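You operate a simulated robot arm through the tools that you are given. There is no shell and no other tool.

The job below is to be done with a simulated two-armed robot. You get a single attempt, and the scene is never put back.

## Task
Mark all three tabs at the laser line with the plan card's pencil.
Fine: the card names its colour; one mark a tab; stand the pencil back in its cup.

The check looks at the end state, three seconds after you hand in, the way a careful person would. Anything else that was tipped, shoved, dropped, spilled or broken makes it a failure.

## Robot
Two 7-joint arms with two-finger parallel grippers on one trunk that stands fixed in place. Base frame: the origin is at the foot of the trunk, x ahead of it, y to its left, z up. Units: m, degrees, N and s.
The left shoulder is at [0.07, 0.188, 1.365], the right one opposite. With the tool pointing down near the work surface each hand reaches from about 0.1 to 0.74 m from the base axis, measured 20 degrees to its own side. Payload 3.91 kg a hand.
Tool frame (each hand has its own): the origin (TCP) lies between the finger pads and is the grasp point; the fingertips stand 0.03 m ahead of it; z points along the fingers, y is the line along which they close. Largest opening 0.11 m; finger width 0.02, thickness 0.01; the body of the gripper, 0.048 by 0.112 m, starts 0.055 m behind the TCP.
Orientation is that of the tool frame in the base frame, as [roll, pitch, yaw] about the fixed x, y, z axes, in that order (R = Rz(yaw) Ry(pitch) Rx(roll)). With the fingers straight down and closing along the base's y, the tool's x points along the base's -x, its y along +y and its z along -z.

## Interface
- The arms move only by the tool send_rows. It takes "left_commands", "right_commands" or both (then of equal length, played together; a hand with none holds still); each is a list of rows, each a list of 7 numbers: the shift along the tool's x, y, z in units of 20 mm (1.0 is 20 mm), then the turn, a rotation vector about the tool's x, y, z in units of 6 degrees (1.0 is 6 degrees), then the finger opening in m, from 0 to 0.11. In form: [[x, y, z, wx, wy, wz, claw], ...]. A call has 1 to 20 rows; each row shifts and turns the commanded pose from where the row before left it, along the tool's axes as they then stand. A call with a number of a shift or a turn outside -1 to 1 is refused whole. Each row takes 0.2 s and may step no farther than 0.05 m and 8.6 degrees from the row before; otherwise, or with a gripper value out of range, the whole call is refused. A pose out of reach is approached as far as the arm can. The call stops where the force on the tool passes 40 N (or 10 N more than at its start, if that is more) or the arm is blocked; 0.2 s more then pass. Each finger travels about 0.072 m/s and halts on what it meets, pressing with about 45 N; the grip force reading is that of the motor and also rises with nothing between the fingers. The clock runs only during rows and for 0.2 s after the last one: add rows that do not move to give the fingers time. The reply holds the time, the measured pose of the TCP, the force on the tool along the base axes, the opening and the grip force, in the units named above and with some noise, with the torque about the TCP (base axes, N m) and any sound that the robot's microphone picked up.
- Cameras (640 x 400 px; columns grow to the right, rows downward): "scene" is now at [0.1342, 0.0299, 1.5927]; the picture's right is [0.34, -0.94, 0.00], its down [-0.53, -0.19, -0.83] and it looks along [0.78, 0.28, -0.56] (base axes); focal length 356 px, centre (320, 200). "left" rides on the left gripper at [0.072, -0.017, -0.103] in its tool frame; the picture's right is [0.23, 0.97, 0.00], its down [-0.76, 0.18, -0.62] and it looks along [-0.61, 0.14, 0.78] (tool axes); focal length 222 px, centre (320, 200). "right" rides on the right gripper at [0.072, 0.017, -0.103] in its tool frame; the picture's right is [-0.23, 0.97, 0.00], its down [-0.76, -0.18, -0.62] and it looks along [-0.61, -0.14, 0.78] (tool axes); focal length 222 px, centre (320, 200).
- snapshot(camera): a new picture of that camera. No time passes.
- raise_lower(by): slides the trunk up (or, below 0, down) by that many m; the arms and the scene camera ride with it, the base frame stays. It gives what a move gives, with no picture.
- head_to(pan, tilt): turns the head with the scene camera to pan (to the left, within 86 degrees either way) and tilt (down, from -29 to 69), counted from straight ahead of the robot. It gives what a move gives.
- locate(camera, pixels): for up to 12 pixels [column, row] of the newest picture of that camera ("zoom" is the newest enlarged one), the place [x, y, z] in the base frame of the surface seen there, good to about 0.002 m. No time passes.
- enlarge(camera, box): a new picture of the part [left, top, right, bottom] of that camera's present view, enlarged. No time passes.
- finish_job(): hands the job in; it is judged then, once.

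Leave the grippers open and the arms clear of the work at the hand-in unless told otherwise.

The tools are called after "Emit:" as a command line: name --argument value ..., lists and objects as JSON in quotes. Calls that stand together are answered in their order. send_rows: Moves the arms, as the interface text tells. Its arguments: {"type":"object","properties":{"left_commands":{"type":"array","items":{"type":"array","items":{"type":"number"}}},"right_commands":{"type":"array","items":{"type":"array","items":{"type":"number"}}}},"required":[]} The other tools are called the same way: raise_lower (by) slides the trunk up or down; head_to (pan, tilt) turns the head that bears the scene camera; snapshot (camera) takes a picture; locate (camera, pixels) gives the place of the surface under pixels of a picture; enlarge (camera, box) takes an enlarged picture of a part of a camera's view; finish_job () hands the job in.

At the start:

```text
t: 0.0
left_eef_pos: [0.432, 0.4632, 1.3902]
left_orientation: [-180.0, 0.0, 180.0]
left_contact_force: [-0.7, 0.1, 0.2]
left_torque: [-0.04, 0.0, -0.01]
left_opening: 0.1101
left_grasp_force: 0.0
right_eef_pos: [0.3863, 0.0135, 1.3631]
right_orientation: [-180.0, -0.1, 180.0]
right_contact_force: [-0.2, -0.6, -0.1]
right_torque: [0.0, -0.03, 0.0]
right_opening: 0.1099
right_grasp_force: 0.0
trunk travel left (down, up): [-0.875, 0.065]
head pan, tilt: [19.9, 34.1]
```

scene: 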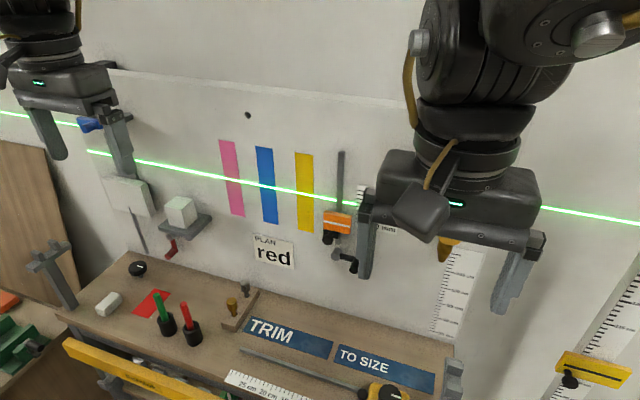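
right: 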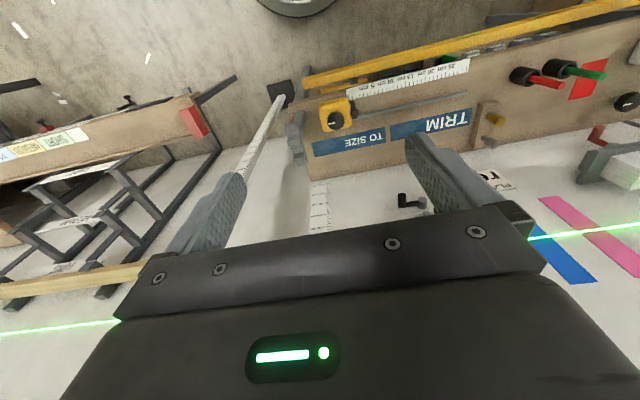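
left: 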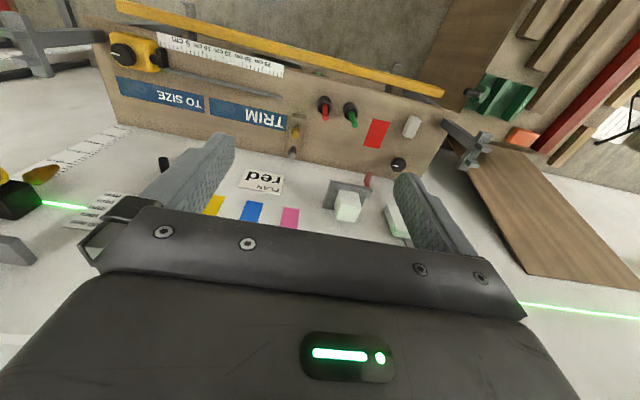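

I see a wall with three tabs (pink, blue, yellow) crossed by a green laser line, a plan card reading "red", and green and red pencils in cups on the bench. I'll enlarge the card, the pencils and the tabs to look closer.

Emit:
enlarge --camera "scene" --box '[200, 130, 360, 230]'

Emit:
enlarge --camera "scene" --box '[220, 220, 320, 290]'

Emit:
enlarge --camera "scene" --box '[90, 240, 270, 360]'

```text
4.00 times, centred on (280, 180) of scene
```

zoom: 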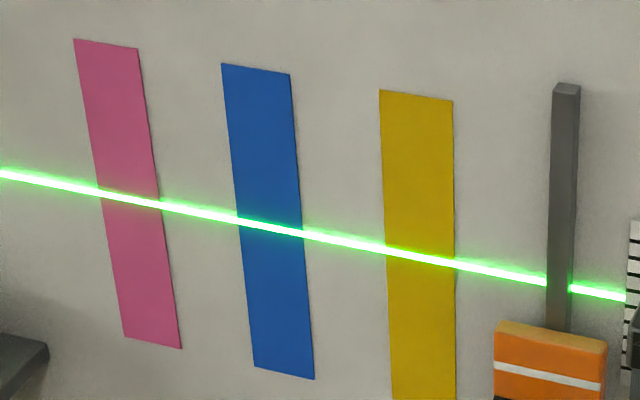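

```text
5.71 times, centred on (270, 255) of scene
```

zoom: 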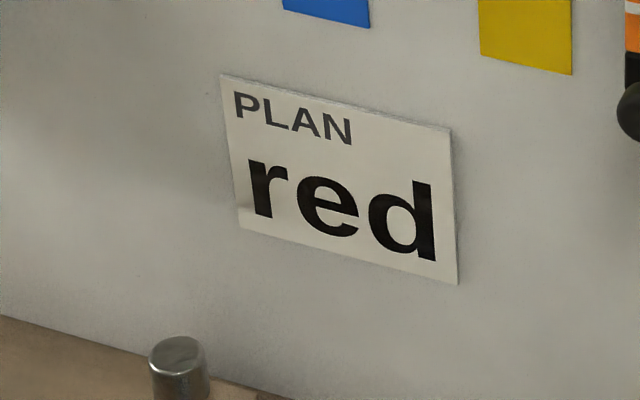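

```text
3.33 times, centred on (180, 300) of scene
```

zoom: 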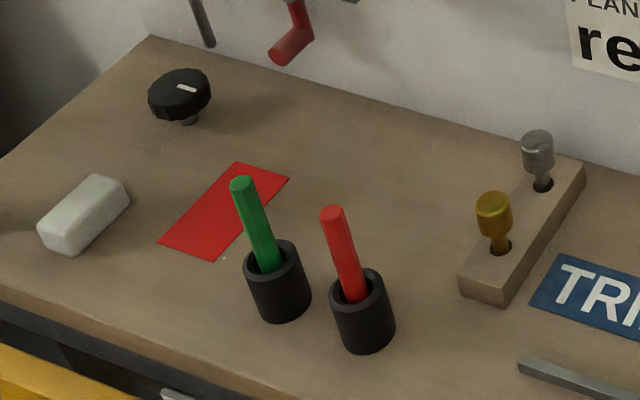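

The card says "red", so the pencil I need is the red one in the right-hand cup. Next I'll locate the pencil and cup in this newest zoom, and the tabs, laser line and wall in the scene picture.

Emit:
locate --camera "zoom" --pixels '[[333, 212], [345, 245], [355, 295], [362, 305], [365, 345], [240, 183], [280, 310], [272, 265], [410, 350], [300, 350], [336, 278], [385, 285]]'

Emit:
locate --camera "scene" --pixels '[[232, 178], [266, 186], [304, 194], [224, 142], [240, 214], [262, 149], [272, 222], [303, 154], [306, 229], [285, 170], [250, 182], [180, 210]]'

Emit:
snapshot --camera "scene"

```text
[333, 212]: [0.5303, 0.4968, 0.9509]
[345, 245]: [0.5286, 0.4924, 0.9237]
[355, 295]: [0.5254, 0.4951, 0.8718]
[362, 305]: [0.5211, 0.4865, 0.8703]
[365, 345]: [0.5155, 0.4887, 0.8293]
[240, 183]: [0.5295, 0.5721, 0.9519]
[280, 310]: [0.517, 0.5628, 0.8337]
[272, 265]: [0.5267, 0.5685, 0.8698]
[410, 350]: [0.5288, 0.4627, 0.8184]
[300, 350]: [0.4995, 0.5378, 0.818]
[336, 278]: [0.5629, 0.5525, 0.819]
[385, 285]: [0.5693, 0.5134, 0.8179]
```

```text
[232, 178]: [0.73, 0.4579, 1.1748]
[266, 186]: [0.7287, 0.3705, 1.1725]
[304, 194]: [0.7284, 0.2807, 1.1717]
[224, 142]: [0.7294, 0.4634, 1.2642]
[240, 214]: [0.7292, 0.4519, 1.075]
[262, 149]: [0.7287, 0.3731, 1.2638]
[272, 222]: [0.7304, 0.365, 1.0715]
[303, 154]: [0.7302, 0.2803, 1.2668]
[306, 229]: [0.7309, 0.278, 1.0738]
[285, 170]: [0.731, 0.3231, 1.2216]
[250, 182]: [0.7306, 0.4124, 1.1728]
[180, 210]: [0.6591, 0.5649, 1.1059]
```

```text
taken
```

scene: 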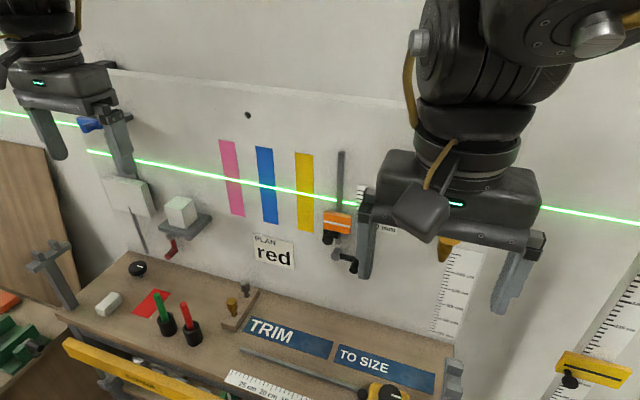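

The wall lies at x≈0.73, the laser at z≈1.172, and the red pencil's top is at (0.53, 0.495, 0.951) in a cup about 5 cm tall. Before moving I'll turn the head toward the shelf and tabs to map what could get in the way.

Emit:
head_to --pan 35 --tilt 40

Emit:
snapshot --camera "scene"

Emit:
enlarge --camera "left" --box '[220, 60, 440, 240]'

```text
t: 0.8
left_eef_pos: [0.4314, 0.4635, 1.3908]
left_orientation: [180.0, 0.0, 179.9]
left_contact_force: [0.0, -0.1, 0.7]
left_torque: [0.0, 0.0, -0.02]
left_opening: 0.1103
left_grasp_force: 0.0
right_eef_pos: [0.3867, 0.0131, 1.363]
right_orientation: [180.0, 0.1, -179.9]
right_contact_force: [0.3, -0.6, 0.0]
right_torque: [0.0, -0.01, -0.02]
right_opening: 0.11
right_grasp_force: 0.0
trunk travel left (down, up): [-0.875, 0.065]
head pan, tilt: [35.0, 40.0]
```

```text
taken
```

scene: 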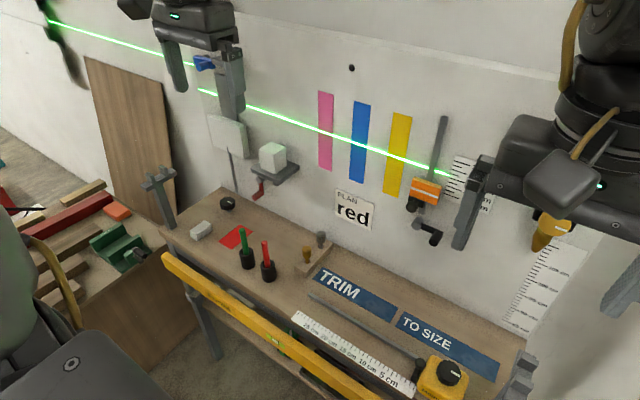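

```text
2.22 times, centred on (330, 150) of left
```

zoom: 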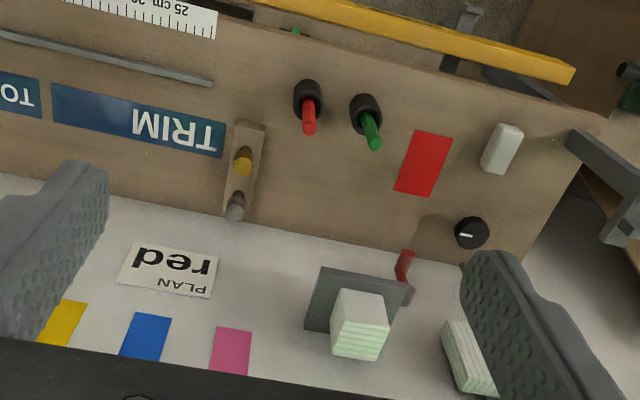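

The cups stand well back from the yellow bar on the bench's front. I'll locate the shelf, cube, hook, blue item, yellow bar and bench edges in the scene picture, for clearances.

Emit:
locate --camera "scene" --pixels '[[272, 148], [299, 164], [275, 182], [252, 174], [258, 192], [204, 62], [228, 135], [170, 258], [270, 320], [265, 245], [322, 236], [55, 28]]'

Emit:
enlarge --camera "scene" --box '[190, 50, 350, 150]'

Emit:
enlarge --camera "scene" --box '[200, 200, 344, 290]'

```text
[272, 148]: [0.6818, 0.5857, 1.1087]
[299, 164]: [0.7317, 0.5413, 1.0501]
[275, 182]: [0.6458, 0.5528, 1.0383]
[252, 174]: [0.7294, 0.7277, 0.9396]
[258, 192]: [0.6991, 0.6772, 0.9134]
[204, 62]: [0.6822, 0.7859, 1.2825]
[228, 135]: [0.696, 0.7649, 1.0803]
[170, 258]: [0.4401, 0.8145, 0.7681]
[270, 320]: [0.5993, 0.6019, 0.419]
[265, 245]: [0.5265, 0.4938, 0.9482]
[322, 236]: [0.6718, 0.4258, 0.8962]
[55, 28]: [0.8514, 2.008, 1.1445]
```

```text
4.00 times, centred on (270, 100) of scene
```

zoom: 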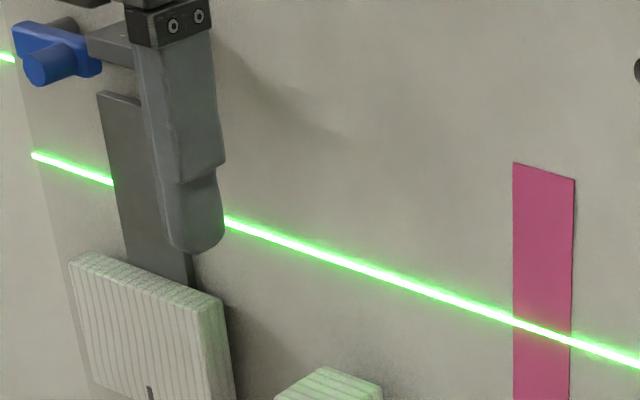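

```text
4.44 times, centred on (272, 245) of scene
```

zoom: 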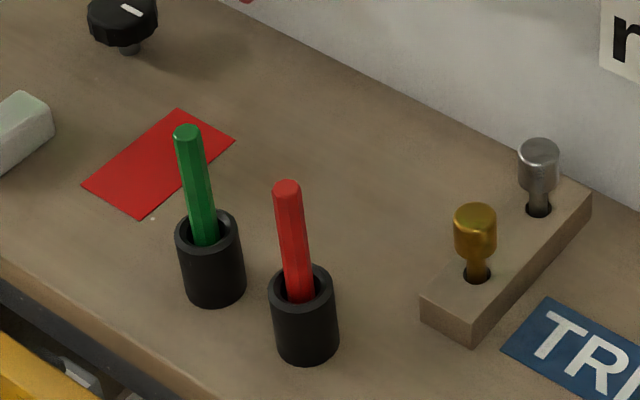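

Now I'll locate points along the red pencil and its cup rim in this zoom, to find its lean and axis.

Emit:
locate --camera "zoom" --pixels '[[287, 187], [278, 190], [297, 190], [292, 225], [295, 260], [299, 290], [272, 290], [334, 285], [306, 306], [188, 132], [204, 225], [306, 340]]'

```text
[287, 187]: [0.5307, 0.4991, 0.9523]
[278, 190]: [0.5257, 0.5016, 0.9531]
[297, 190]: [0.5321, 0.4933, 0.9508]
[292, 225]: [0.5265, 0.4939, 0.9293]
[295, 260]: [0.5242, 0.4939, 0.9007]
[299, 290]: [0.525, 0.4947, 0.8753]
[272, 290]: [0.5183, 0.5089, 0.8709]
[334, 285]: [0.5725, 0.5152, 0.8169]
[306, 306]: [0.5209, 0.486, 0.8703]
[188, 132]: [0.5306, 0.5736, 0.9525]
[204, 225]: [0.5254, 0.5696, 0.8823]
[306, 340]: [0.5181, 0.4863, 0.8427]
```

The red pencil stands nearly upright on the axis (0.530, 0.498). Its top is at z 0.952 and the cup rim at 0.870. I'll move the left hand, with the fingers half closed, over it to z≈1.02.

Emit:
send_rows --left_commands '[[-0.2465, 0.0863, 0.925, 0, 0, 0, 0.1], [-0.2465, 0.0863, 0.925, 0, 0, 0, 0.09], [-0.2465, 0.0863, 0.925, 0, 0, 0, 0.08], [-0.2465, 0.0863, 0.925, 0, 0, 0, 0.07], [-0.2465, 0.0863, 0.925, 0, 0, 0, 0.06], [-0.2465, 0.0863, 0.925, 0, 0, 0, 0.05], [-0.2465, 0.0863, 0.925, 0, 0, 0, 0.05], [-0.2465, 0.0863, 0.925, 0, 0, 0, 0.05], [-0.2465, 0.0863, 0.925, 0, 0, 0, 0.05], [-0.2465, 0.0863, 0.925, 0, 0, 0, 0.05], [-0.2465, 0.0863, 0.925, 0, 0, 0, 0.05], [-0.2465, 0.0863, 0.925, 0, 0, 0, 0.05], [-0.2465, 0.0863, 0.925, 0, 0, 0, 0.05], [-0.2465, 0.0863, 0.925, 0, 0, 0, 0.05], [-0.2465, 0.0863, 0.925, 0, 0, 0, 0.05], [-0.2465, 0.0863, 0.925, 0, 0, 0, 0.05], [-0.2465, 0.0863, 0.925, 0, 0, 0, 0.05], [-0.2465, 0.0863, 0.925, 0, 0, 0, 0.05], [-0.2465, 0.0863, 0.925, 0, 0, 0, 0.05], [-0.2465, 0.0863, 0.925, 0, 0, 0, 0.05]]'

Emit:
snapshot --camera "left"

Emit:
snapshot --camera "scene"

```text
t: 5.0
left_eef_pos: [0.531, 0.4983, 1.0195]
left_orientation: [-180.0, -0.1, -179.9]
left_contact_force: [0.6, 1.1, 1.2]
left_torque: [-0.03, 0.04, 0.02]
left_opening: 0.0502
left_grasp_force: 0.0
right_eef_pos: [0.3876, 0.0124, 1.3606]
right_orientation: [179.9, 0.0, 180.0]
right_contact_force: [-0.2, 0.1, 0.0]
right_torque: [0.02, 0.02, 0.02]
right_opening: 0.1101
right_grasp_force: 0.0
trunk travel left (down, up): [-0.875, 0.065]
head pan, tilt: [35.0, 40.0]
```

```text
taken
```

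left: 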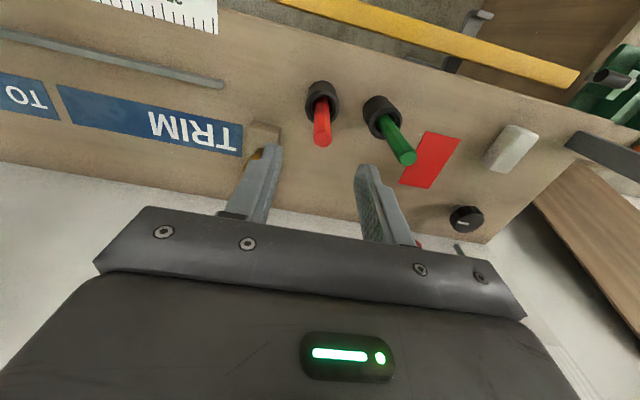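

```text
taken
```

scene: 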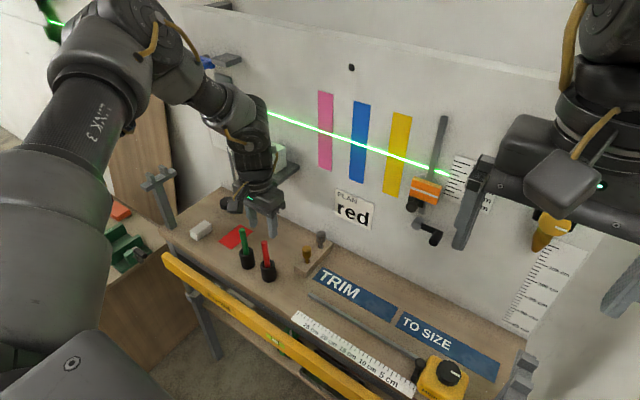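

The fingers are above the red pencil, whose top sits at about (322,140) in the left view. That is about where it should be for the pencil on the tool axis. I'll check it with locate.

Emit:
locate --camera "left" --pixels '[[322, 140], [315, 138], [330, 137], [322, 120], [405, 157]]'

Emit:
enlarge --camera "left" --box '[260, 60, 420, 160]'

```text
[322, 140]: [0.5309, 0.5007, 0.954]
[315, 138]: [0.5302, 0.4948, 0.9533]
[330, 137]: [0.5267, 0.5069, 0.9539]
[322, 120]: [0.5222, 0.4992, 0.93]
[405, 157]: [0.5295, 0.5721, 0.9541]
```

```text
4.00 times, centred on (340, 110) of left
```

zoom: 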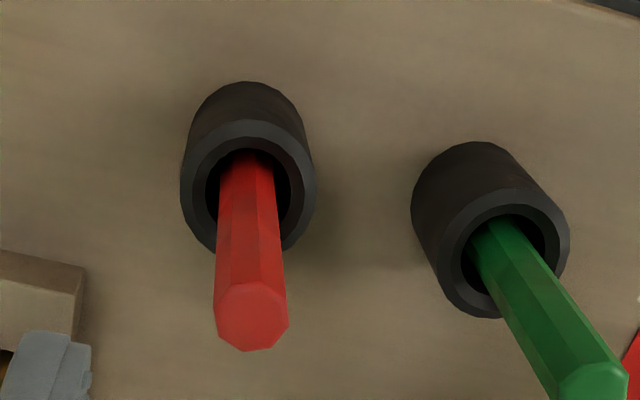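

The pencil axis is at about (0.529, 0.5005), so I'll shift 2 mm and lower to z 0.915. The fingertips will then be at 0.885, above the cup rim, and after that I close.

Emit:
send_rows --left_commands '[[0.05, 0.06, 0.65, 0, 0, 0, 0.05], [0.05, 0.05, 0.65, 0, 0, 0, 0.05], [0, 0, 0.65, 0, 0, 0, 0.05], [0, 0, 0.65, 0, 0, 0, 0.05], [0, 0, 0.65, 0, 0, 0, 0.05], [0, 0, 0.65, 0, 0, 0, 0.05], [0, 0, 0.65, 0, 0, 0, 0.05], [0, 0, 0.65, 0, 0, 0, 0.05], [0, 0, 0, 0, 0, 0, 0.05]]'

Emit:
snapshot --camera "left"

Emit:
enlarge --camera "scene" --box '[200, 180, 344, 290]'

```text
t: 7.0
left_eef_pos: [0.4918, 0.4972, 0.9883]
left_orientation: [179.9, 0.1, -180.0]
left_contact_force: [-0.6, -0.1, -0.5]
left_torque: [0.0, 0.01, 0.02]
left_opening: 0.05
left_grasp_force: 0.0
left hand out of reach, approached as far as the arm can: row 2, 3, 4, 5, 6, 7, 8
right_eef_pos: [0.3858, 0.0146, 1.3629]
right_orientation: [180.0, 0.1, 179.9]
right_contact_force: [-0.3, 0.4, -0.3]
right_torque: [0.01, 0.0, 0.01]
right_opening: 0.1099
right_grasp_force: 0.0
trunk travel left (down, up): [-0.875, 0.065]
head pan, tilt: [35.0, 40.0]
```

```text
taken
```

left: 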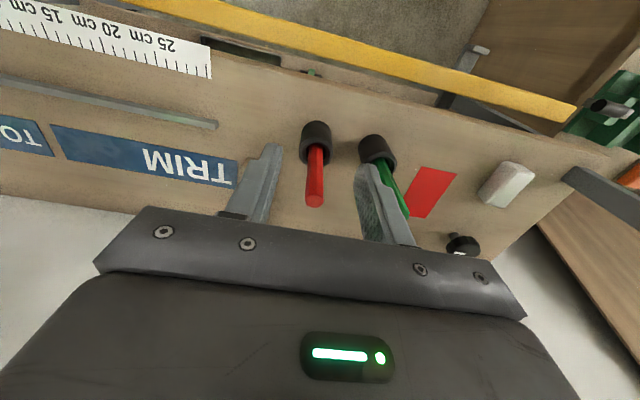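

```text
3.64 times, centred on (272, 235) of scene
```

zoom: 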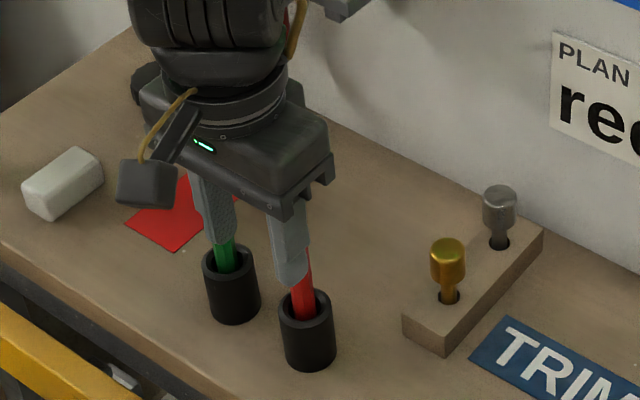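

The left arm ran out of reach and the hand stopped at (0.492, 0.497, 0.988), just above the pencil tops without contact. I'll go straight back up, then lower the trunk for more reach.

Emit:
send_rows --left_commands '[[0, 0, -0.9, 0, 0, 0, 0.05], [0, 0, -0.9, 0, 0, 0, 0.05], [0, 0, -0.9, 0, 0, 0, 0.05], [0, 0, -0.9, 0, 0, 0, 0.05], [0, 0, -0.9, 0, 0, 0, 0.05], [0, 0, -0.9, 0, 0, 0, 0.05], [0, 0, -0.9, 0, 0, 0, 0.05], [0, 0, -0.9, 0, 0, 0, 0.05], [0, 0, -0.9, 0, 0, 0, 0.05], [0, 0, -0.9, 0, 0, 0, 0.05]]'

Emit:
snapshot --camera "scene"

```text
t: 9.2
left_eef_pos: [0.4905, 0.4982, 1.1667]
left_orientation: [180.0, 0.0, -180.0]
left_contact_force: [0.8, -0.6, 0.2]
left_torque: [-0.02, -0.01, -0.03]
left_opening: 0.0501
left_grasp_force: 0.1
right_eef_pos: [0.3862, 0.0135, 1.3635]
right_orientation: [180.0, 0.1, -179.9]
right_contact_force: [0.5, 0.9, -0.7]
right_torque: [-0.05, 0.0, 0.03]
right_opening: 0.1102
right_grasp_force: 0.1
trunk travel left (down, up): [-0.875, 0.065]
head pan, tilt: [35.0, 40.0]
```

```text
taken
```

scene: 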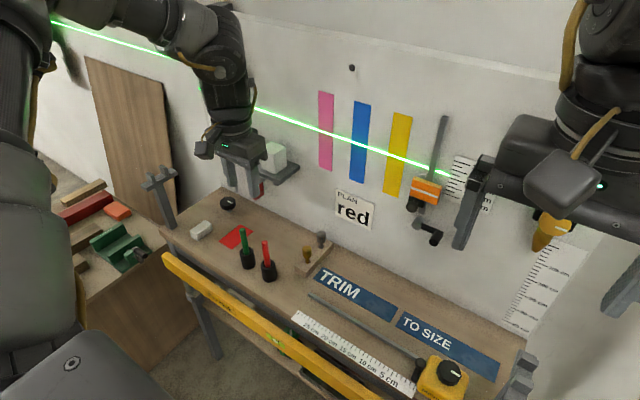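

The hand is clear at z 1.167. I'll raise it another 0.1 m so nothing is near the pencils when the trunk comes down.

Emit:
send_rows --left_commands '[[0, 0, -1, 0, 0, 0, 0.05], [0, 0, -1, 0, 0, 0, 0.05], [0, 0, -1, 0, 0, 0, 0.05], [0, 0, -1, 0, 0, 0, 0.05], [0, 0, -1, 0, 0, 0, 0.05]]'

Emit:
raise_lower --by -0.1

Emit:
snapshot --camera "scene"

```text
t: 10.4
left_eef_pos: [0.4911, 0.4958, 1.2701]
left_orientation: [180.0, 0.0, -180.0]
left_contact_force: [-0.5, 0.2, 0.8]
left_torque: [0.02, 0.01, 0.06]
left_opening: 0.0502
left_grasp_force: 0.1
right_eef_pos: [0.3859, 0.0123, 1.3634]
right_orientation: [-180.0, 0.1, 179.9]
right_contact_force: [-0.2, -1.1, 0.6]
right_torque: [0.02, 0.02, -0.04]
right_opening: 0.11
right_grasp_force: 0.0
trunk travel left (down, up): [-0.875, 0.065]
head pan, tilt: [35.0, 40.0]
```

```text
t: 11.7
left_eef_pos: [0.4918, 0.4961, 1.1679]
left_orientation: [180.0, 0.0, 179.9]
left_contact_force: [-0.3, -0.5, -0.6]
left_torque: [0.01, -0.01, 0.01]
left_opening: 0.0502
left_grasp_force: 0.1
right_eef_pos: [0.3872, 0.013, 1.2619]
right_orientation: [-179.9, 0.0, -180.0]
right_contact_force: [0.3, -0.4, -0.8]
right_torque: [-0.01, 0.02, 0.01]
right_opening: 0.1101
right_grasp_force: 0.0
trunk travel left (down, up): [-0.775, 0.165]
head pan, tilt: [35.0, 40.0]
```

```text
taken
```

scene: 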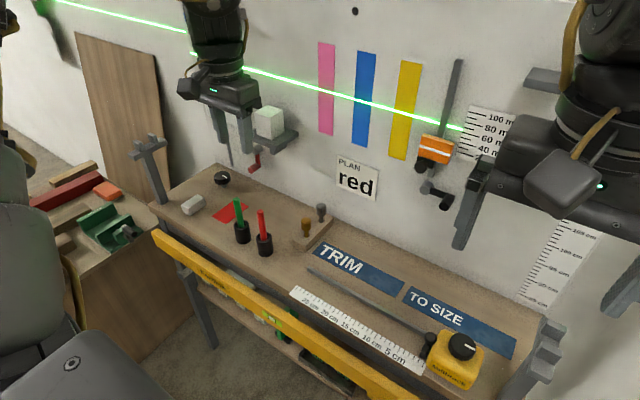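

The trunk came down cleanly. I'll lower another 0.1 m, which brings the hand to z≈1.07, still well above the pencils.

Emit:
raise_lower --by -0.1

Emit:
snapshot --camera "scene"

```text
t: 13.0
left_eef_pos: [0.491, 0.4968, 1.0701]
left_orientation: [180.0, 0.0, 180.0]
left_contact_force: [0.5, 0.1, -1.1]
left_torque: [0.01, 0.01, 0.01]
left_opening: 0.0502
left_grasp_force: 0.1
right_eef_pos: [0.3854, 0.0133, 1.1619]
right_orientation: [180.0, 0.0, 180.0]
right_contact_force: [0.4, -0.2, -0.1]
right_torque: [0.0, 0.01, 0.02]
right_opening: 0.11
right_grasp_force: 0.0
trunk travel left (down, up): [-0.675, 0.265]
head pan, tilt: [35.0, 40.0]
```

```text
taken
```

scene: 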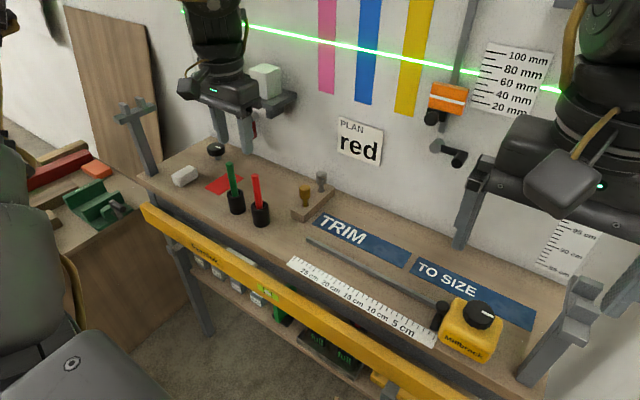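

Now I'll move over the red pencil at (0.529, 0.5005), z≈1.0, and check alignment with the left camera.

Emit:
send_rows --left_commands '[[-0.48, 0.05, 0.8, 0, 0, 0, 0.05], [-0.48, 0.05, 0.8, 0, 0, 0, 0.05], [-0.48, 0.05, 0.8, 0, 0, 0, 0.05], [-0.46, 0.04, 0.8, 0, 0, 0, 0.05], [0, 0, 0, 0, 0, 0, 0.05]]'

Emit:
snapshot --camera "left"

```text
t: 14.2
left_eef_pos: [0.5283, 0.5018, 1.0044]
left_orientation: [179.9, 0.0, -180.0]
left_contact_force: [-0.6, 0.0, 0.2]
left_torque: [0.0, -0.02, 0.0]
left_opening: 0.0501
left_grasp_force: 0.0
right_eef_pos: [0.3859, 0.0133, 1.1636]
right_orientation: [180.0, 0.1, -180.0]
right_contact_force: [-0.4, 0.5, 0.4]
right_torque: [-0.03, -0.02, 0.0]
right_opening: 0.1101
right_grasp_force: 0.0
trunk travel left (down, up): [-0.675, 0.265]
head pan, tilt: [35.0, 40.0]
```

```text
taken
```

left: 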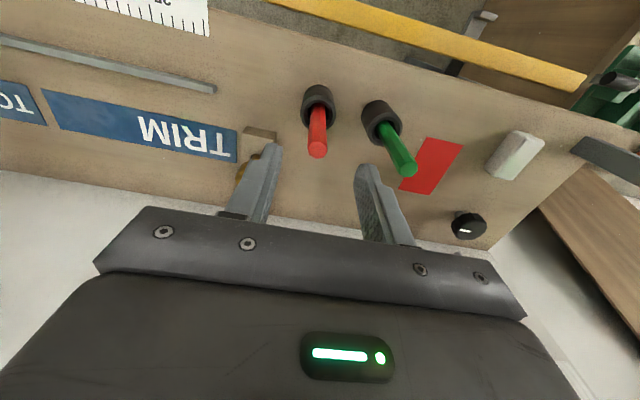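

The pencil is centred between the fingers at (318,150), and there should now be plenty of reach. I'll lower 0.089 m to z≈0.915.

Emit:
send_rows --left_commands '[[0, -0.03, 0.74, 0, 0, 0, 0.05], [0, 0, 0.74, 0, 0, 0, 0.05], [0, 0, 0.74, 0, 0, 0, 0.05], [0, 0, 0.74, 0, 0, 0, 0.05], [0, 0, 0.74, 0, 0, 0, 0.05], [0, 0, 0.74, 0, 0, 0, 0.05], [0, 0, 0, 0, 0, 0, 0.05]]'

Emit:
snapshot --camera "left"

Emit:
enlarge --camera "scene" --box '[190, 130, 334, 240]'

```text
t: 15.8
left_eef_pos: [0.5302, 0.5003, 0.9156]
left_orientation: [180.0, 0.0, 180.0]
left_contact_force: [-0.2, 0.1, 0.3]
left_torque: [0.0, 0.02, -0.01]
left_opening: 0.0501
left_grasp_force: 0.0
right_eef_pos: [0.387, 0.0124, 1.1622]
right_orientation: [-180.0, 0.0, 180.0]
right_contact_force: [-0.1, 0.0, 0.7]
right_torque: [0.01, -0.01, 0.02]
right_opening: 0.1101
right_grasp_force: 0.1
trunk travel left (down, up): [-0.675, 0.265]
head pan, tilt: [35.0, 40.0]
```

```text
taken
```

left: 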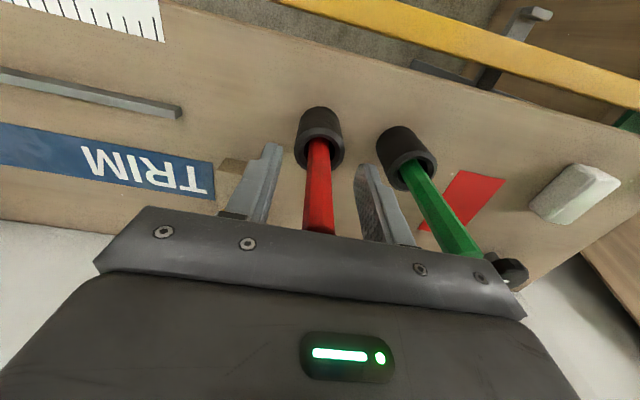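

```text
3.64 times, centred on (262, 185) of scene
```

zoom: 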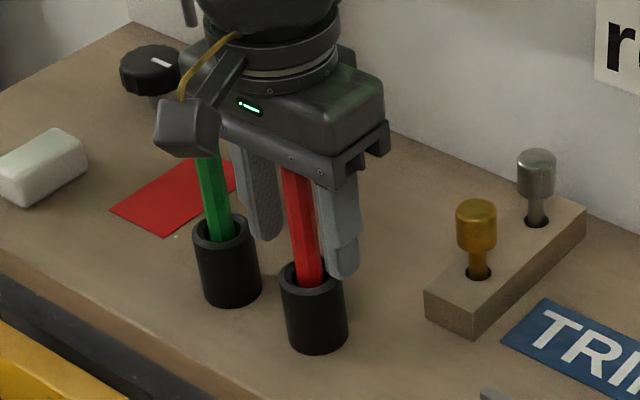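

The red pencil stands between the fingers and the green one is untouched. Now I'll close.

Emit:
send_rows --left_commands '[[0, 0, 0, 0, 0, 0, 0.03], [0, 0, 0, 0, 0, 0, 0.015], [0, 0, 0, 0, 0, 0, 0.005], [0, 0, 0, 0, 0, 0, 0.0], [0, 0, 0, 0, 0, 0, 0.0]]'

Emit:
snapshot --camera "left"

```text
t: 17.0
left_eef_pos: [0.5291, 0.5004, 0.917]
left_orientation: [180.0, 0.0, 180.0]
left_contact_force: [0.1, 0.4, -0.1]
left_torque: [0.01, 0.03, -0.03]
left_opening: 0.0131
left_grasp_force: 45.2
right_eef_pos: [0.387, 0.0123, 1.1616]
right_orientation: [-180.0, 0.0, -179.9]
right_contact_force: [0.1, 0.0, -0.3]
right_torque: [-0.01, -0.02, 0.04]
right_opening: 0.11
right_grasp_force: 0.1
trunk travel left (down, up): [-0.675, 0.265]
head pan, tilt: [35.0, 40.0]
```

```text
taken
```

left: 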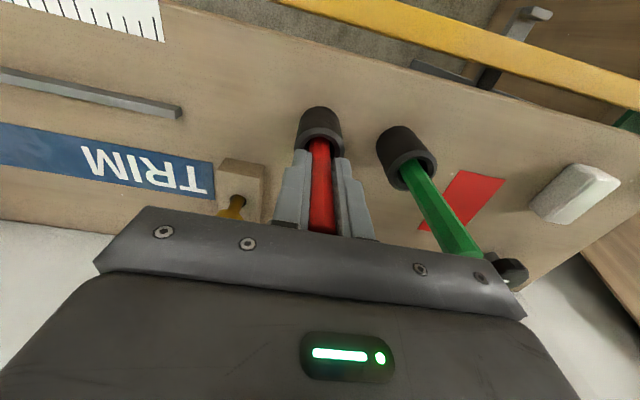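

The grip is firm at 13.1 mm. I'll lift straight up by 0.14 m.

Emit:
send_rows --left_commands '[[0, 0, -0.4, 0, 0, 0, 0], [0, 0, -0.6, 0, 0, 0, 0], [0, 0, -0.75, 0, 0, 0, 0], [0, 0, -0.75, 0, 0, 0, 0], [0, 0, -0.75, 0, 0, 0, 0], [0, 0, -0.75, 0, 0, 0, 0], [0, 0, -0.75, 0, 0, 0, 0], [0, 0, -0.75, 0, 0, 0, 0], [0, 0, -0.75, 0, 0, 0, 0], [0, 0, -0.75, 0, 0, 0, 0]]'

Emit:
snapshot --camera "left"

Emit:
snapshot --camera "scene"

Emit:
enlarge --camera "scene" --box '[190, 80, 350, 240]'

```text
t: 19.2
left_eef_pos: [0.5304, 0.4999, 1.0554]
left_orientation: [180.0, 0.0, -180.0]
left_contact_force: [0.6, 0.0, 0.1]
left_torque: [-0.01, 0.02, 0.0]
left_opening: 0.0133
left_grasp_force: 45.0
right_eef_pos: [0.3862, 0.0128, 1.1618]
right_orientation: [-179.9, 0.0, 179.9]
right_contact_force: [-0.6, -0.6, 0.8]
right_torque: [0.0, 0.02, -0.03]
right_opening: 0.11
right_grasp_force: 0.1
trunk travel left (down, up): [-0.675, 0.265]
head pan, tilt: [35.0, 40.0]
```

```text
taken
```

left: 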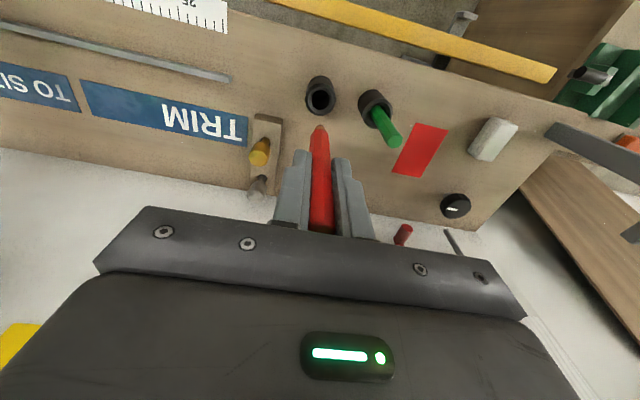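

```text
taken
```

scene: 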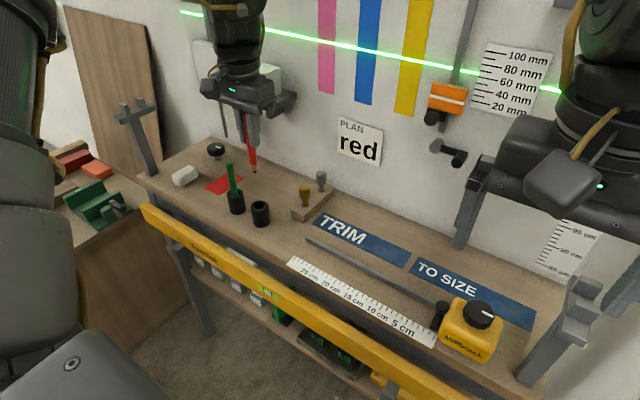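

```text
2.50 times, centred on (270, 160) of scene
```

zoom: 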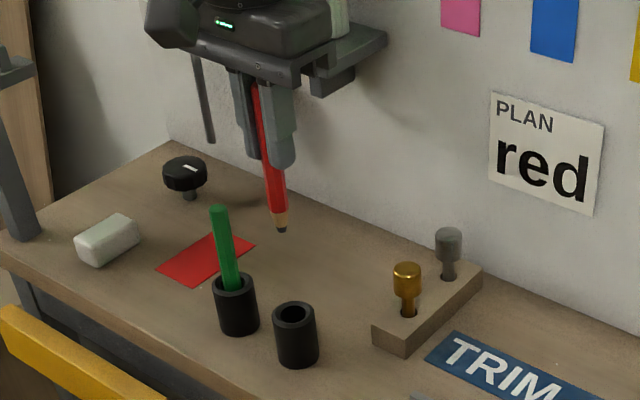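

The pencil is out, with its sharpened tip downward and its cup still standing. I'll locate the tip at (281,230), points on the shaft, and the cup rim for the return.

Emit:
locate --camera "zoom" --pixels '[[281, 230], [281, 226], [280, 215], [274, 190], [266, 140], [274, 312], [316, 312], [295, 303], [294, 326], [294, 314]]'

Emit:
locate --camera "left" --pixels '[[319, 127], [319, 130], [319, 150], [320, 85], [306, 95], [335, 95], [321, 112]]'

```text
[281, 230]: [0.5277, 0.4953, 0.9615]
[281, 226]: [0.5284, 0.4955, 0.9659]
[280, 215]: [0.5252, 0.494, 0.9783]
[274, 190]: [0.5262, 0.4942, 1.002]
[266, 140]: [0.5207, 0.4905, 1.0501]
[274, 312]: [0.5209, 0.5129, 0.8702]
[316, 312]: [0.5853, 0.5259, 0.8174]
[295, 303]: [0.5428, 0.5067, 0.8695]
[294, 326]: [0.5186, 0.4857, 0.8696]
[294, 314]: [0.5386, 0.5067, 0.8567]
```

```text
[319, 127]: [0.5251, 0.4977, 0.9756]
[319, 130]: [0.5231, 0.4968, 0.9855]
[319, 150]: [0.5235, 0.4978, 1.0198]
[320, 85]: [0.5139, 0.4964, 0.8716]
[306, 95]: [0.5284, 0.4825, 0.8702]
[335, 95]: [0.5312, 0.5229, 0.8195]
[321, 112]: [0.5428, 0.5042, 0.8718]
```

The tip is 0.0955 m ahead of the TCP and the cup centre is at about (0.529, 0.4985). I'll back away to (0.48, 0.457, 1.172), in line with the pink tab and away from the shelf.

Emit:
send_rows --left_commands '[[0.357, -0.307, -0.833, 0, 0, 0, 0], [0.357, -0.307, -0.833, 0, 0, 0, 0], [0.357, -0.307, -0.833, 0, 0, 0, 0], [0.357, -0.307, -0.833, 0, 0, 0, 0], [0.357, -0.307, -0.833, 0, 0, 0, 0], [0.357, -0.307, -0.833, 0, 0, 0, 0], [0.357, -0.307, -0.833, 0, 0, 0, 0]]'

Emit:
snapshot --camera "scene"

```text
t: 20.8
left_eef_pos: [0.4799, 0.4551, 1.1734]
left_orientation: [-180.0, 0.0, 179.9]
left_contact_force: [0.0, -0.9, -0.5]
left_torque: [0.03, -0.03, 0.01]
left_opening: 0.0131
left_grasp_force: 45.1
right_eef_pos: [0.3863, 0.0139, 1.1622]
right_orientation: [179.9, 0.1, 180.0]
right_contact_force: [-0.6, 0.7, -0.1]
right_torque: [0.0, -0.03, -0.05]
right_opening: 0.11
right_grasp_force: 0.1
trunk travel left (down, up): [-0.675, 0.265]
head pan, tilt: [35.0, 40.0]
```

```text
taken
```

scene: 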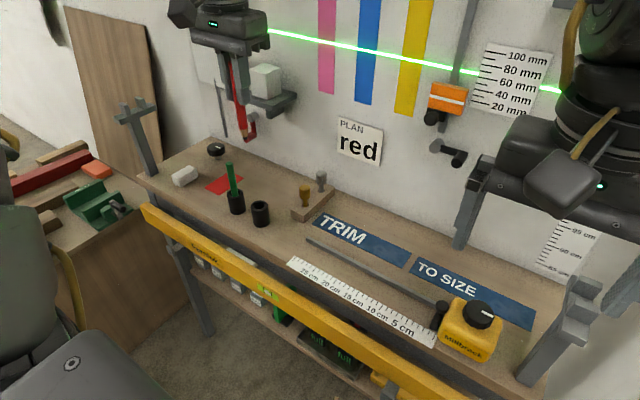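

The hand is clear of everything. I'll tilt it about its y axis by -48° first (8 rows), so the tip swings toward the wall, and see how the arm takes it.

Emit:
send_rows --left_commands '[[0, 0, 0, 0, -1, 0, 0], [0, 0, 0, 0, -1, 0, 0], [0, 0, 0, 0, -1, 0, 0], [0, 0, 0, 0, -1, 0, 0], [0, 0, 0, 0, -1, 0, 0], [0, 0, 0, 0, -1, 0, 0], [0, 0, 0, 0, -1, 0, 0], [0, 0, 0, 0, -1, 0, 0]]'

Emit:
head_to --pan 30 --tilt 22

Emit:
snapshot --camera "scene"

Emit:
snapshot --camera "left"

```text
t: 22.6
left_eef_pos: [0.4795, 0.4589, 1.1742]
left_orientation: [-179.8, 48.1, -179.9]
left_contact_force: [-0.1, -0.1, -1.4]
left_torque: [-0.03, -0.02, -0.01]
left_opening: 0.0132
left_grasp_force: 44.5
right_eef_pos: [0.3854, 0.0135, 1.1615]
right_orientation: [-180.0, 0.1, -180.0]
right_contact_force: [0.1, 0.5, -0.3]
right_torque: [-0.03, 0.0, 0.05]
right_opening: 0.1103
right_grasp_force: 0.0
trunk travel left (down, up): [-0.675, 0.265]
head pan, tilt: [35.0, 40.0]
```

```text
t: 23.4
left_eef_pos: [0.4804, 0.4569, 1.1744]
left_orientation: [-179.9, 48.0, 180.0]
left_contact_force: [-0.7, 0.3, -0.2]
left_torque: [0.02, -0.01, -0.05]
left_opening: 0.0131
left_grasp_force: 45.1
right_eef_pos: [0.3864, 0.0139, 1.163]
right_orientation: [-180.0, 0.0, -180.0]
right_contact_force: [0.0, -0.1, -0.2]
right_torque: [-0.04, -0.03, 0.0]
right_opening: 0.1099
right_grasp_force: 0.1
trunk travel left (down, up): [-0.675, 0.265]
head pan, tilt: [30.0, 22.0]
```

```text
taken
```

scene: 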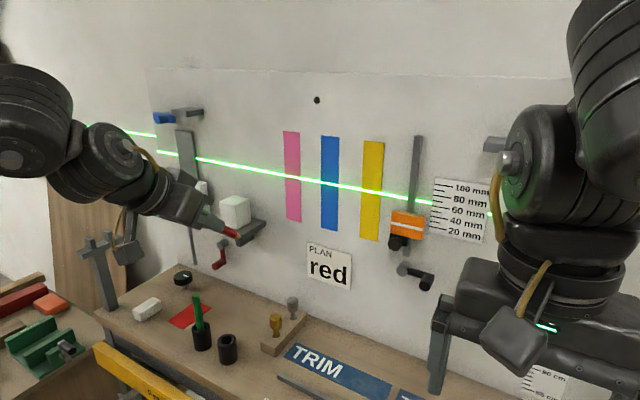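

```text
taken
```

left: 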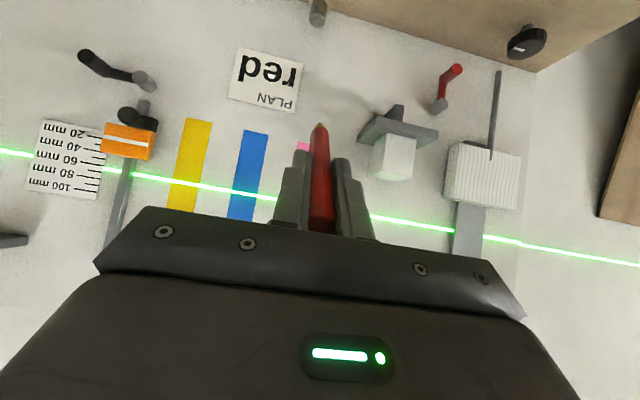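

The arm follows well. I'll turn 6 more rows (-36°) to a tilt of 84°, with the pencil nearly square to the wall.

Emit:
send_rows --left_commands '[[0, 0, 0, 0, -1, 0, 0], [0, 0, 0, 0, -1, 0, 0], [0, 0, 0, 0, -1, 0, 0], [0, 0, 0, 0, -1, 0, 0], [0, 0, 0, 0, -1, 0, 0], [0, 0, 0, 0, -1, 0, 0], [0, 0, 0, 0, 0, 0, 0]]'

Emit:
snapshot --camera "scene"

Emit:
snapshot --camera "left"

Emit:
enlarge --camera "scene" --box '[180, 130, 420, 280]'

```text
t: 25.1
left_eef_pos: [0.4801, 0.46, 1.1736]
left_orientation: [-179.9, 84.0, -179.9]
left_contact_force: [-0.9, -0.1, -0.2]
left_torque: [-0.01, -0.03, 0.02]
left_opening: 0.0135
left_grasp_force: 45.2
right_eef_pos: [0.3874, 0.0141, 1.1624]
right_orientation: [179.9, 0.0, -179.9]
right_contact_force: [0.5, -0.6, -0.8]
right_torque: [-0.01, 0.0, 0.01]
right_opening: 0.1102
right_grasp_force: 0.1
trunk travel left (down, up): [-0.675, 0.265]
head pan, tilt: [30.0, 22.0]
```

```text
taken
```

scene: 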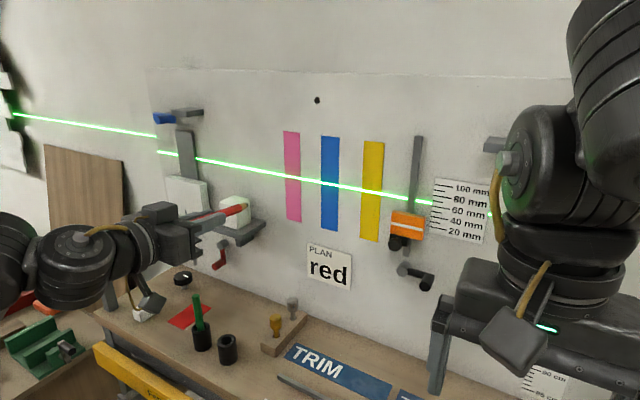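

```text
taken
```

left: 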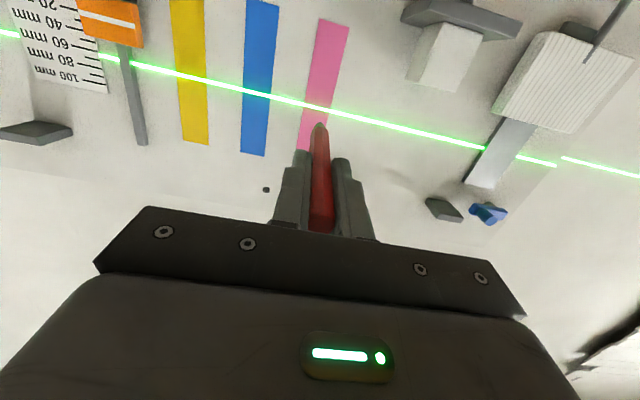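

```text
2.67 times, centred on (300, 205) of scene
```

zoom: 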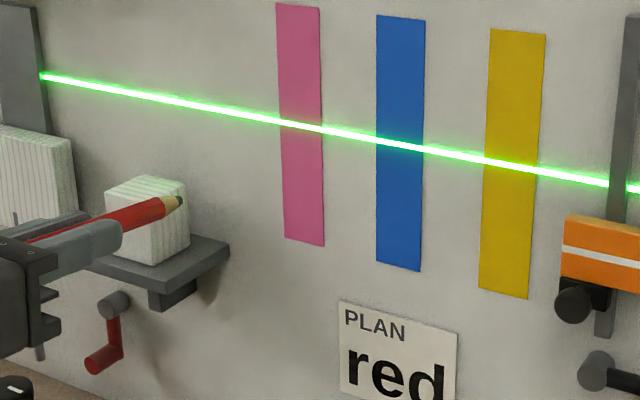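

Good view: the pencil points at the wall with its tip at zoom (183,200). I'll locate the tip and the laser where it crosses each tab: pink (301,125), blue (400,146), yellow (513,165).

Emit:
locate --camera "zoom" --pixels '[[181, 201], [176, 202], [165, 208], [301, 125], [283, 120], [319, 127], [400, 146], [379, 142], [421, 149], [513, 165], [489, 160], [537, 169]]'

Emit:
enlarge --camera "scene" --box '[270, 160, 400, 210]'

Emit:
enlarge --camera "scene" --box '[200, 180, 264, 220]'

```text
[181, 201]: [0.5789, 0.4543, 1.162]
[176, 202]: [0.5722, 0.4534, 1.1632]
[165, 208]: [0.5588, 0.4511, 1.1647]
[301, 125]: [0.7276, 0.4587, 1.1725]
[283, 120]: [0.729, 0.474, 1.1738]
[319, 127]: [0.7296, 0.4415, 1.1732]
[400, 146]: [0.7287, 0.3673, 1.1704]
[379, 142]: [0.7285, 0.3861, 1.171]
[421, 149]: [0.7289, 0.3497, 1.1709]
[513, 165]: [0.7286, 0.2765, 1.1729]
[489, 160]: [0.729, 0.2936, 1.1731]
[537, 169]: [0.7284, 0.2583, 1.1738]
```

```text
4.92 times, centred on (335, 185) of scene
```

zoom: 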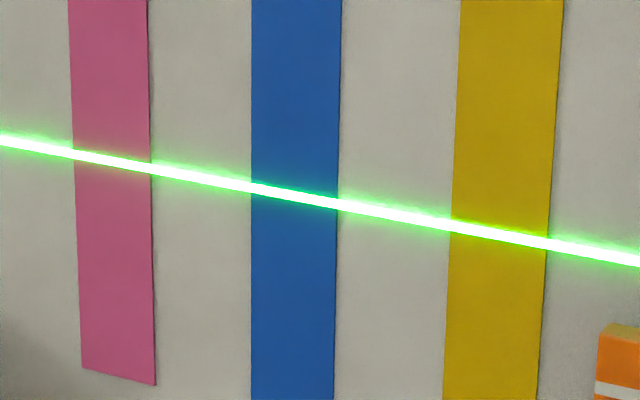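

```text
10.00 times, centred on (232, 200) of scene
```

zoom: 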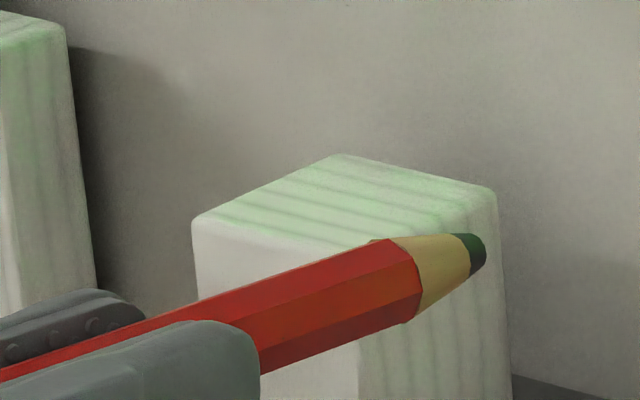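

In this close view the lead looks greenish on top, which could be laser glow or the real lead colour. I'll look closer with both cameras before touching anything.

Emit:
enlarge --camera "scene" --box '[234, 196, 258, 211]'

Emit:
enlarge --camera "left" --box '[280, 100, 360, 150]'

```text
16.00 times, centred on (246, 204) of scene
```

zoom: 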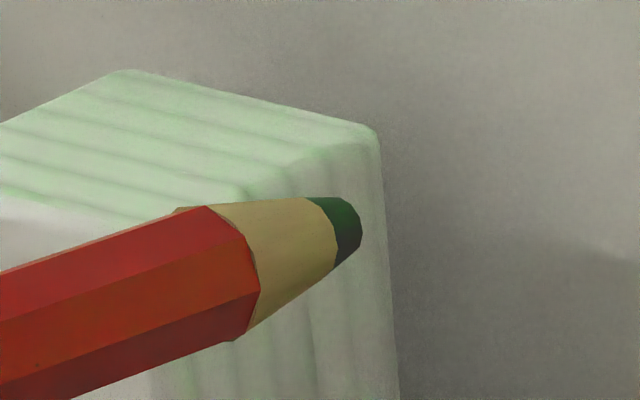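

```text
8.00 times, centred on (320, 125) of left
```

zoom: 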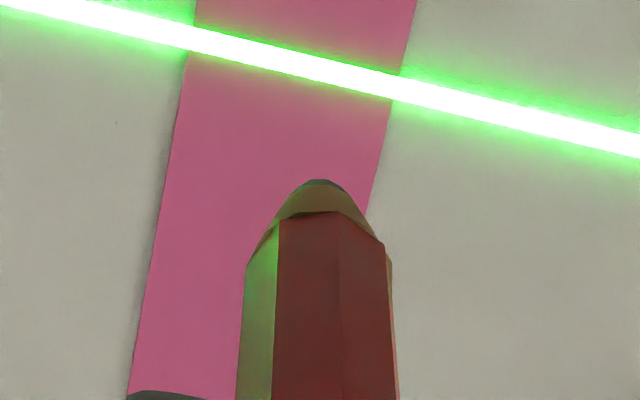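

In the left view the pencil's left facet is also tinted green, so this is probably laser glow. To be sure, I'll drop the hand 0.12 m away from the line and look at the lead again.

Emit:
send_rows --left_commands '[[1, 0, 0, 0, 0, 0, 0], [1, 0, 0, 0, 0, 0, 0], [1, 0, 0, 0, 0, 0, 0], [1, 0, 0, 0, 0, 0, 0], [1, 0, 0, 0, 0, 0, 0], [1, 0, 0, 0, 0, 0, 0], [0, 0, 0, 0, 0, 0, 0]]'

Emit:
snapshot --camera "scene"

Emit:
enlarge --camera "scene" --box '[200, 210, 280, 260]'

Emit:
enlarge --camera "left" --box '[280, 100, 360, 150]'

```text
t: 26.6
left_eef_pos: [0.4677, 0.4585, 1.0529]
left_orientation: [-179.8, 84.0, -179.7]
left_contact_force: [0.3, 0.1, 0.1]
left_torque: [-0.02, -0.01, 0.0]
left_opening: 0.0132
left_grasp_force: 45.2
right_eef_pos: [0.3863, 0.0138, 1.161]
right_orientation: [-180.0, 0.0, -180.0]
right_contact_force: [0.5, 0.0, 0.8]
right_torque: [-0.02, 0.01, 0.0]
right_opening: 0.1097
right_grasp_force: 0.2
trunk travel left (down, up): [-0.675, 0.265]
head pan, tilt: [30.0, 22.0]
```

```text
taken
```

scene: 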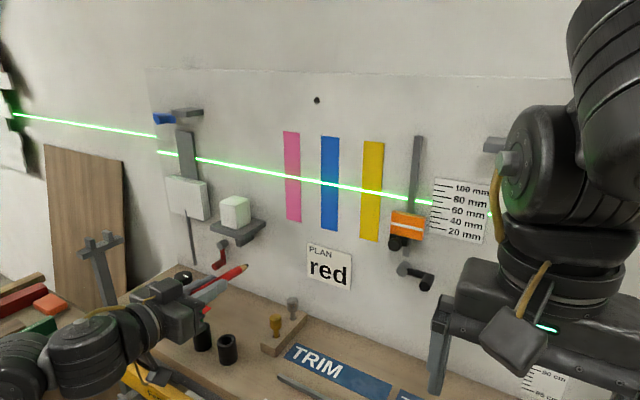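

```text
8.00 times, centred on (240, 235) of scene
```

zoom: 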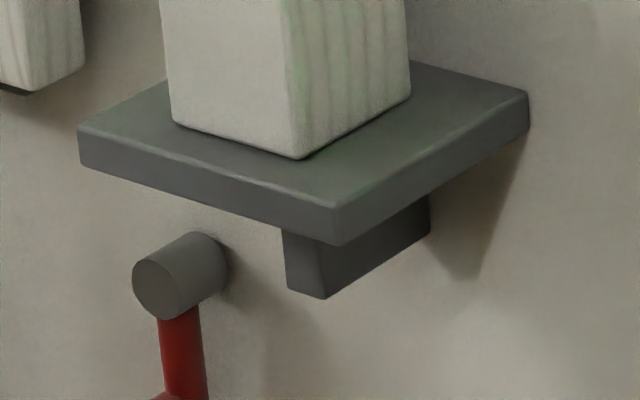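

```text
8.00 times, centred on (320, 125) of left
```

zoom: 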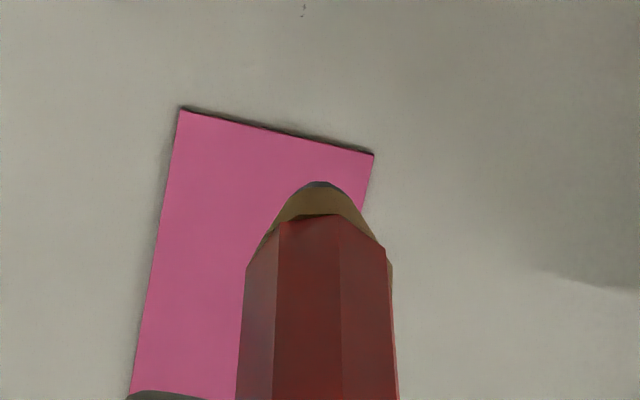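

The green tint is gone from the shaft here. I'll enlarge the tip in the scene view, near (246,267).

Emit:
enlarge --camera "scene" --box '[222, 254, 262, 279]'

```text
16.00 times, centred on (242, 266) of scene
```

zoom: 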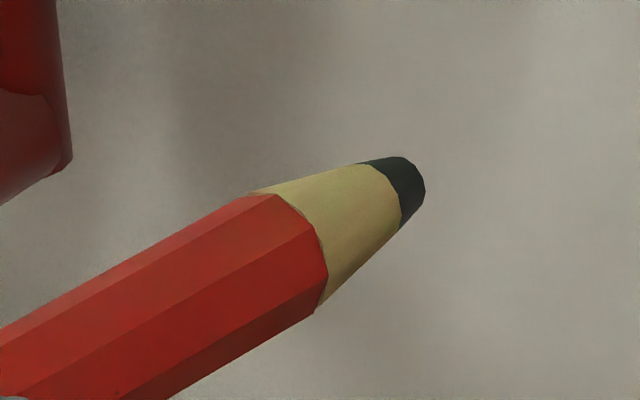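

The lead is plain dark graphite, so the green was only glow. I'll locate the tip here to get its exact offset from the TCP.

Emit:
locate --camera "zoom" --pixels '[[421, 188], [415, 190], [410, 175], [390, 165], [350, 225], [360, 260], [200, 270]]'

```text
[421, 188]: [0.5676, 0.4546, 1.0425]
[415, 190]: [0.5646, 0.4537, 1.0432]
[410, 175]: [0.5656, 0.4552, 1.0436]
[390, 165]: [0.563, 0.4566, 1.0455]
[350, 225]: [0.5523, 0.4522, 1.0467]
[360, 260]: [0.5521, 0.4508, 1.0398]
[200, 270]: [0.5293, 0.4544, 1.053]
```

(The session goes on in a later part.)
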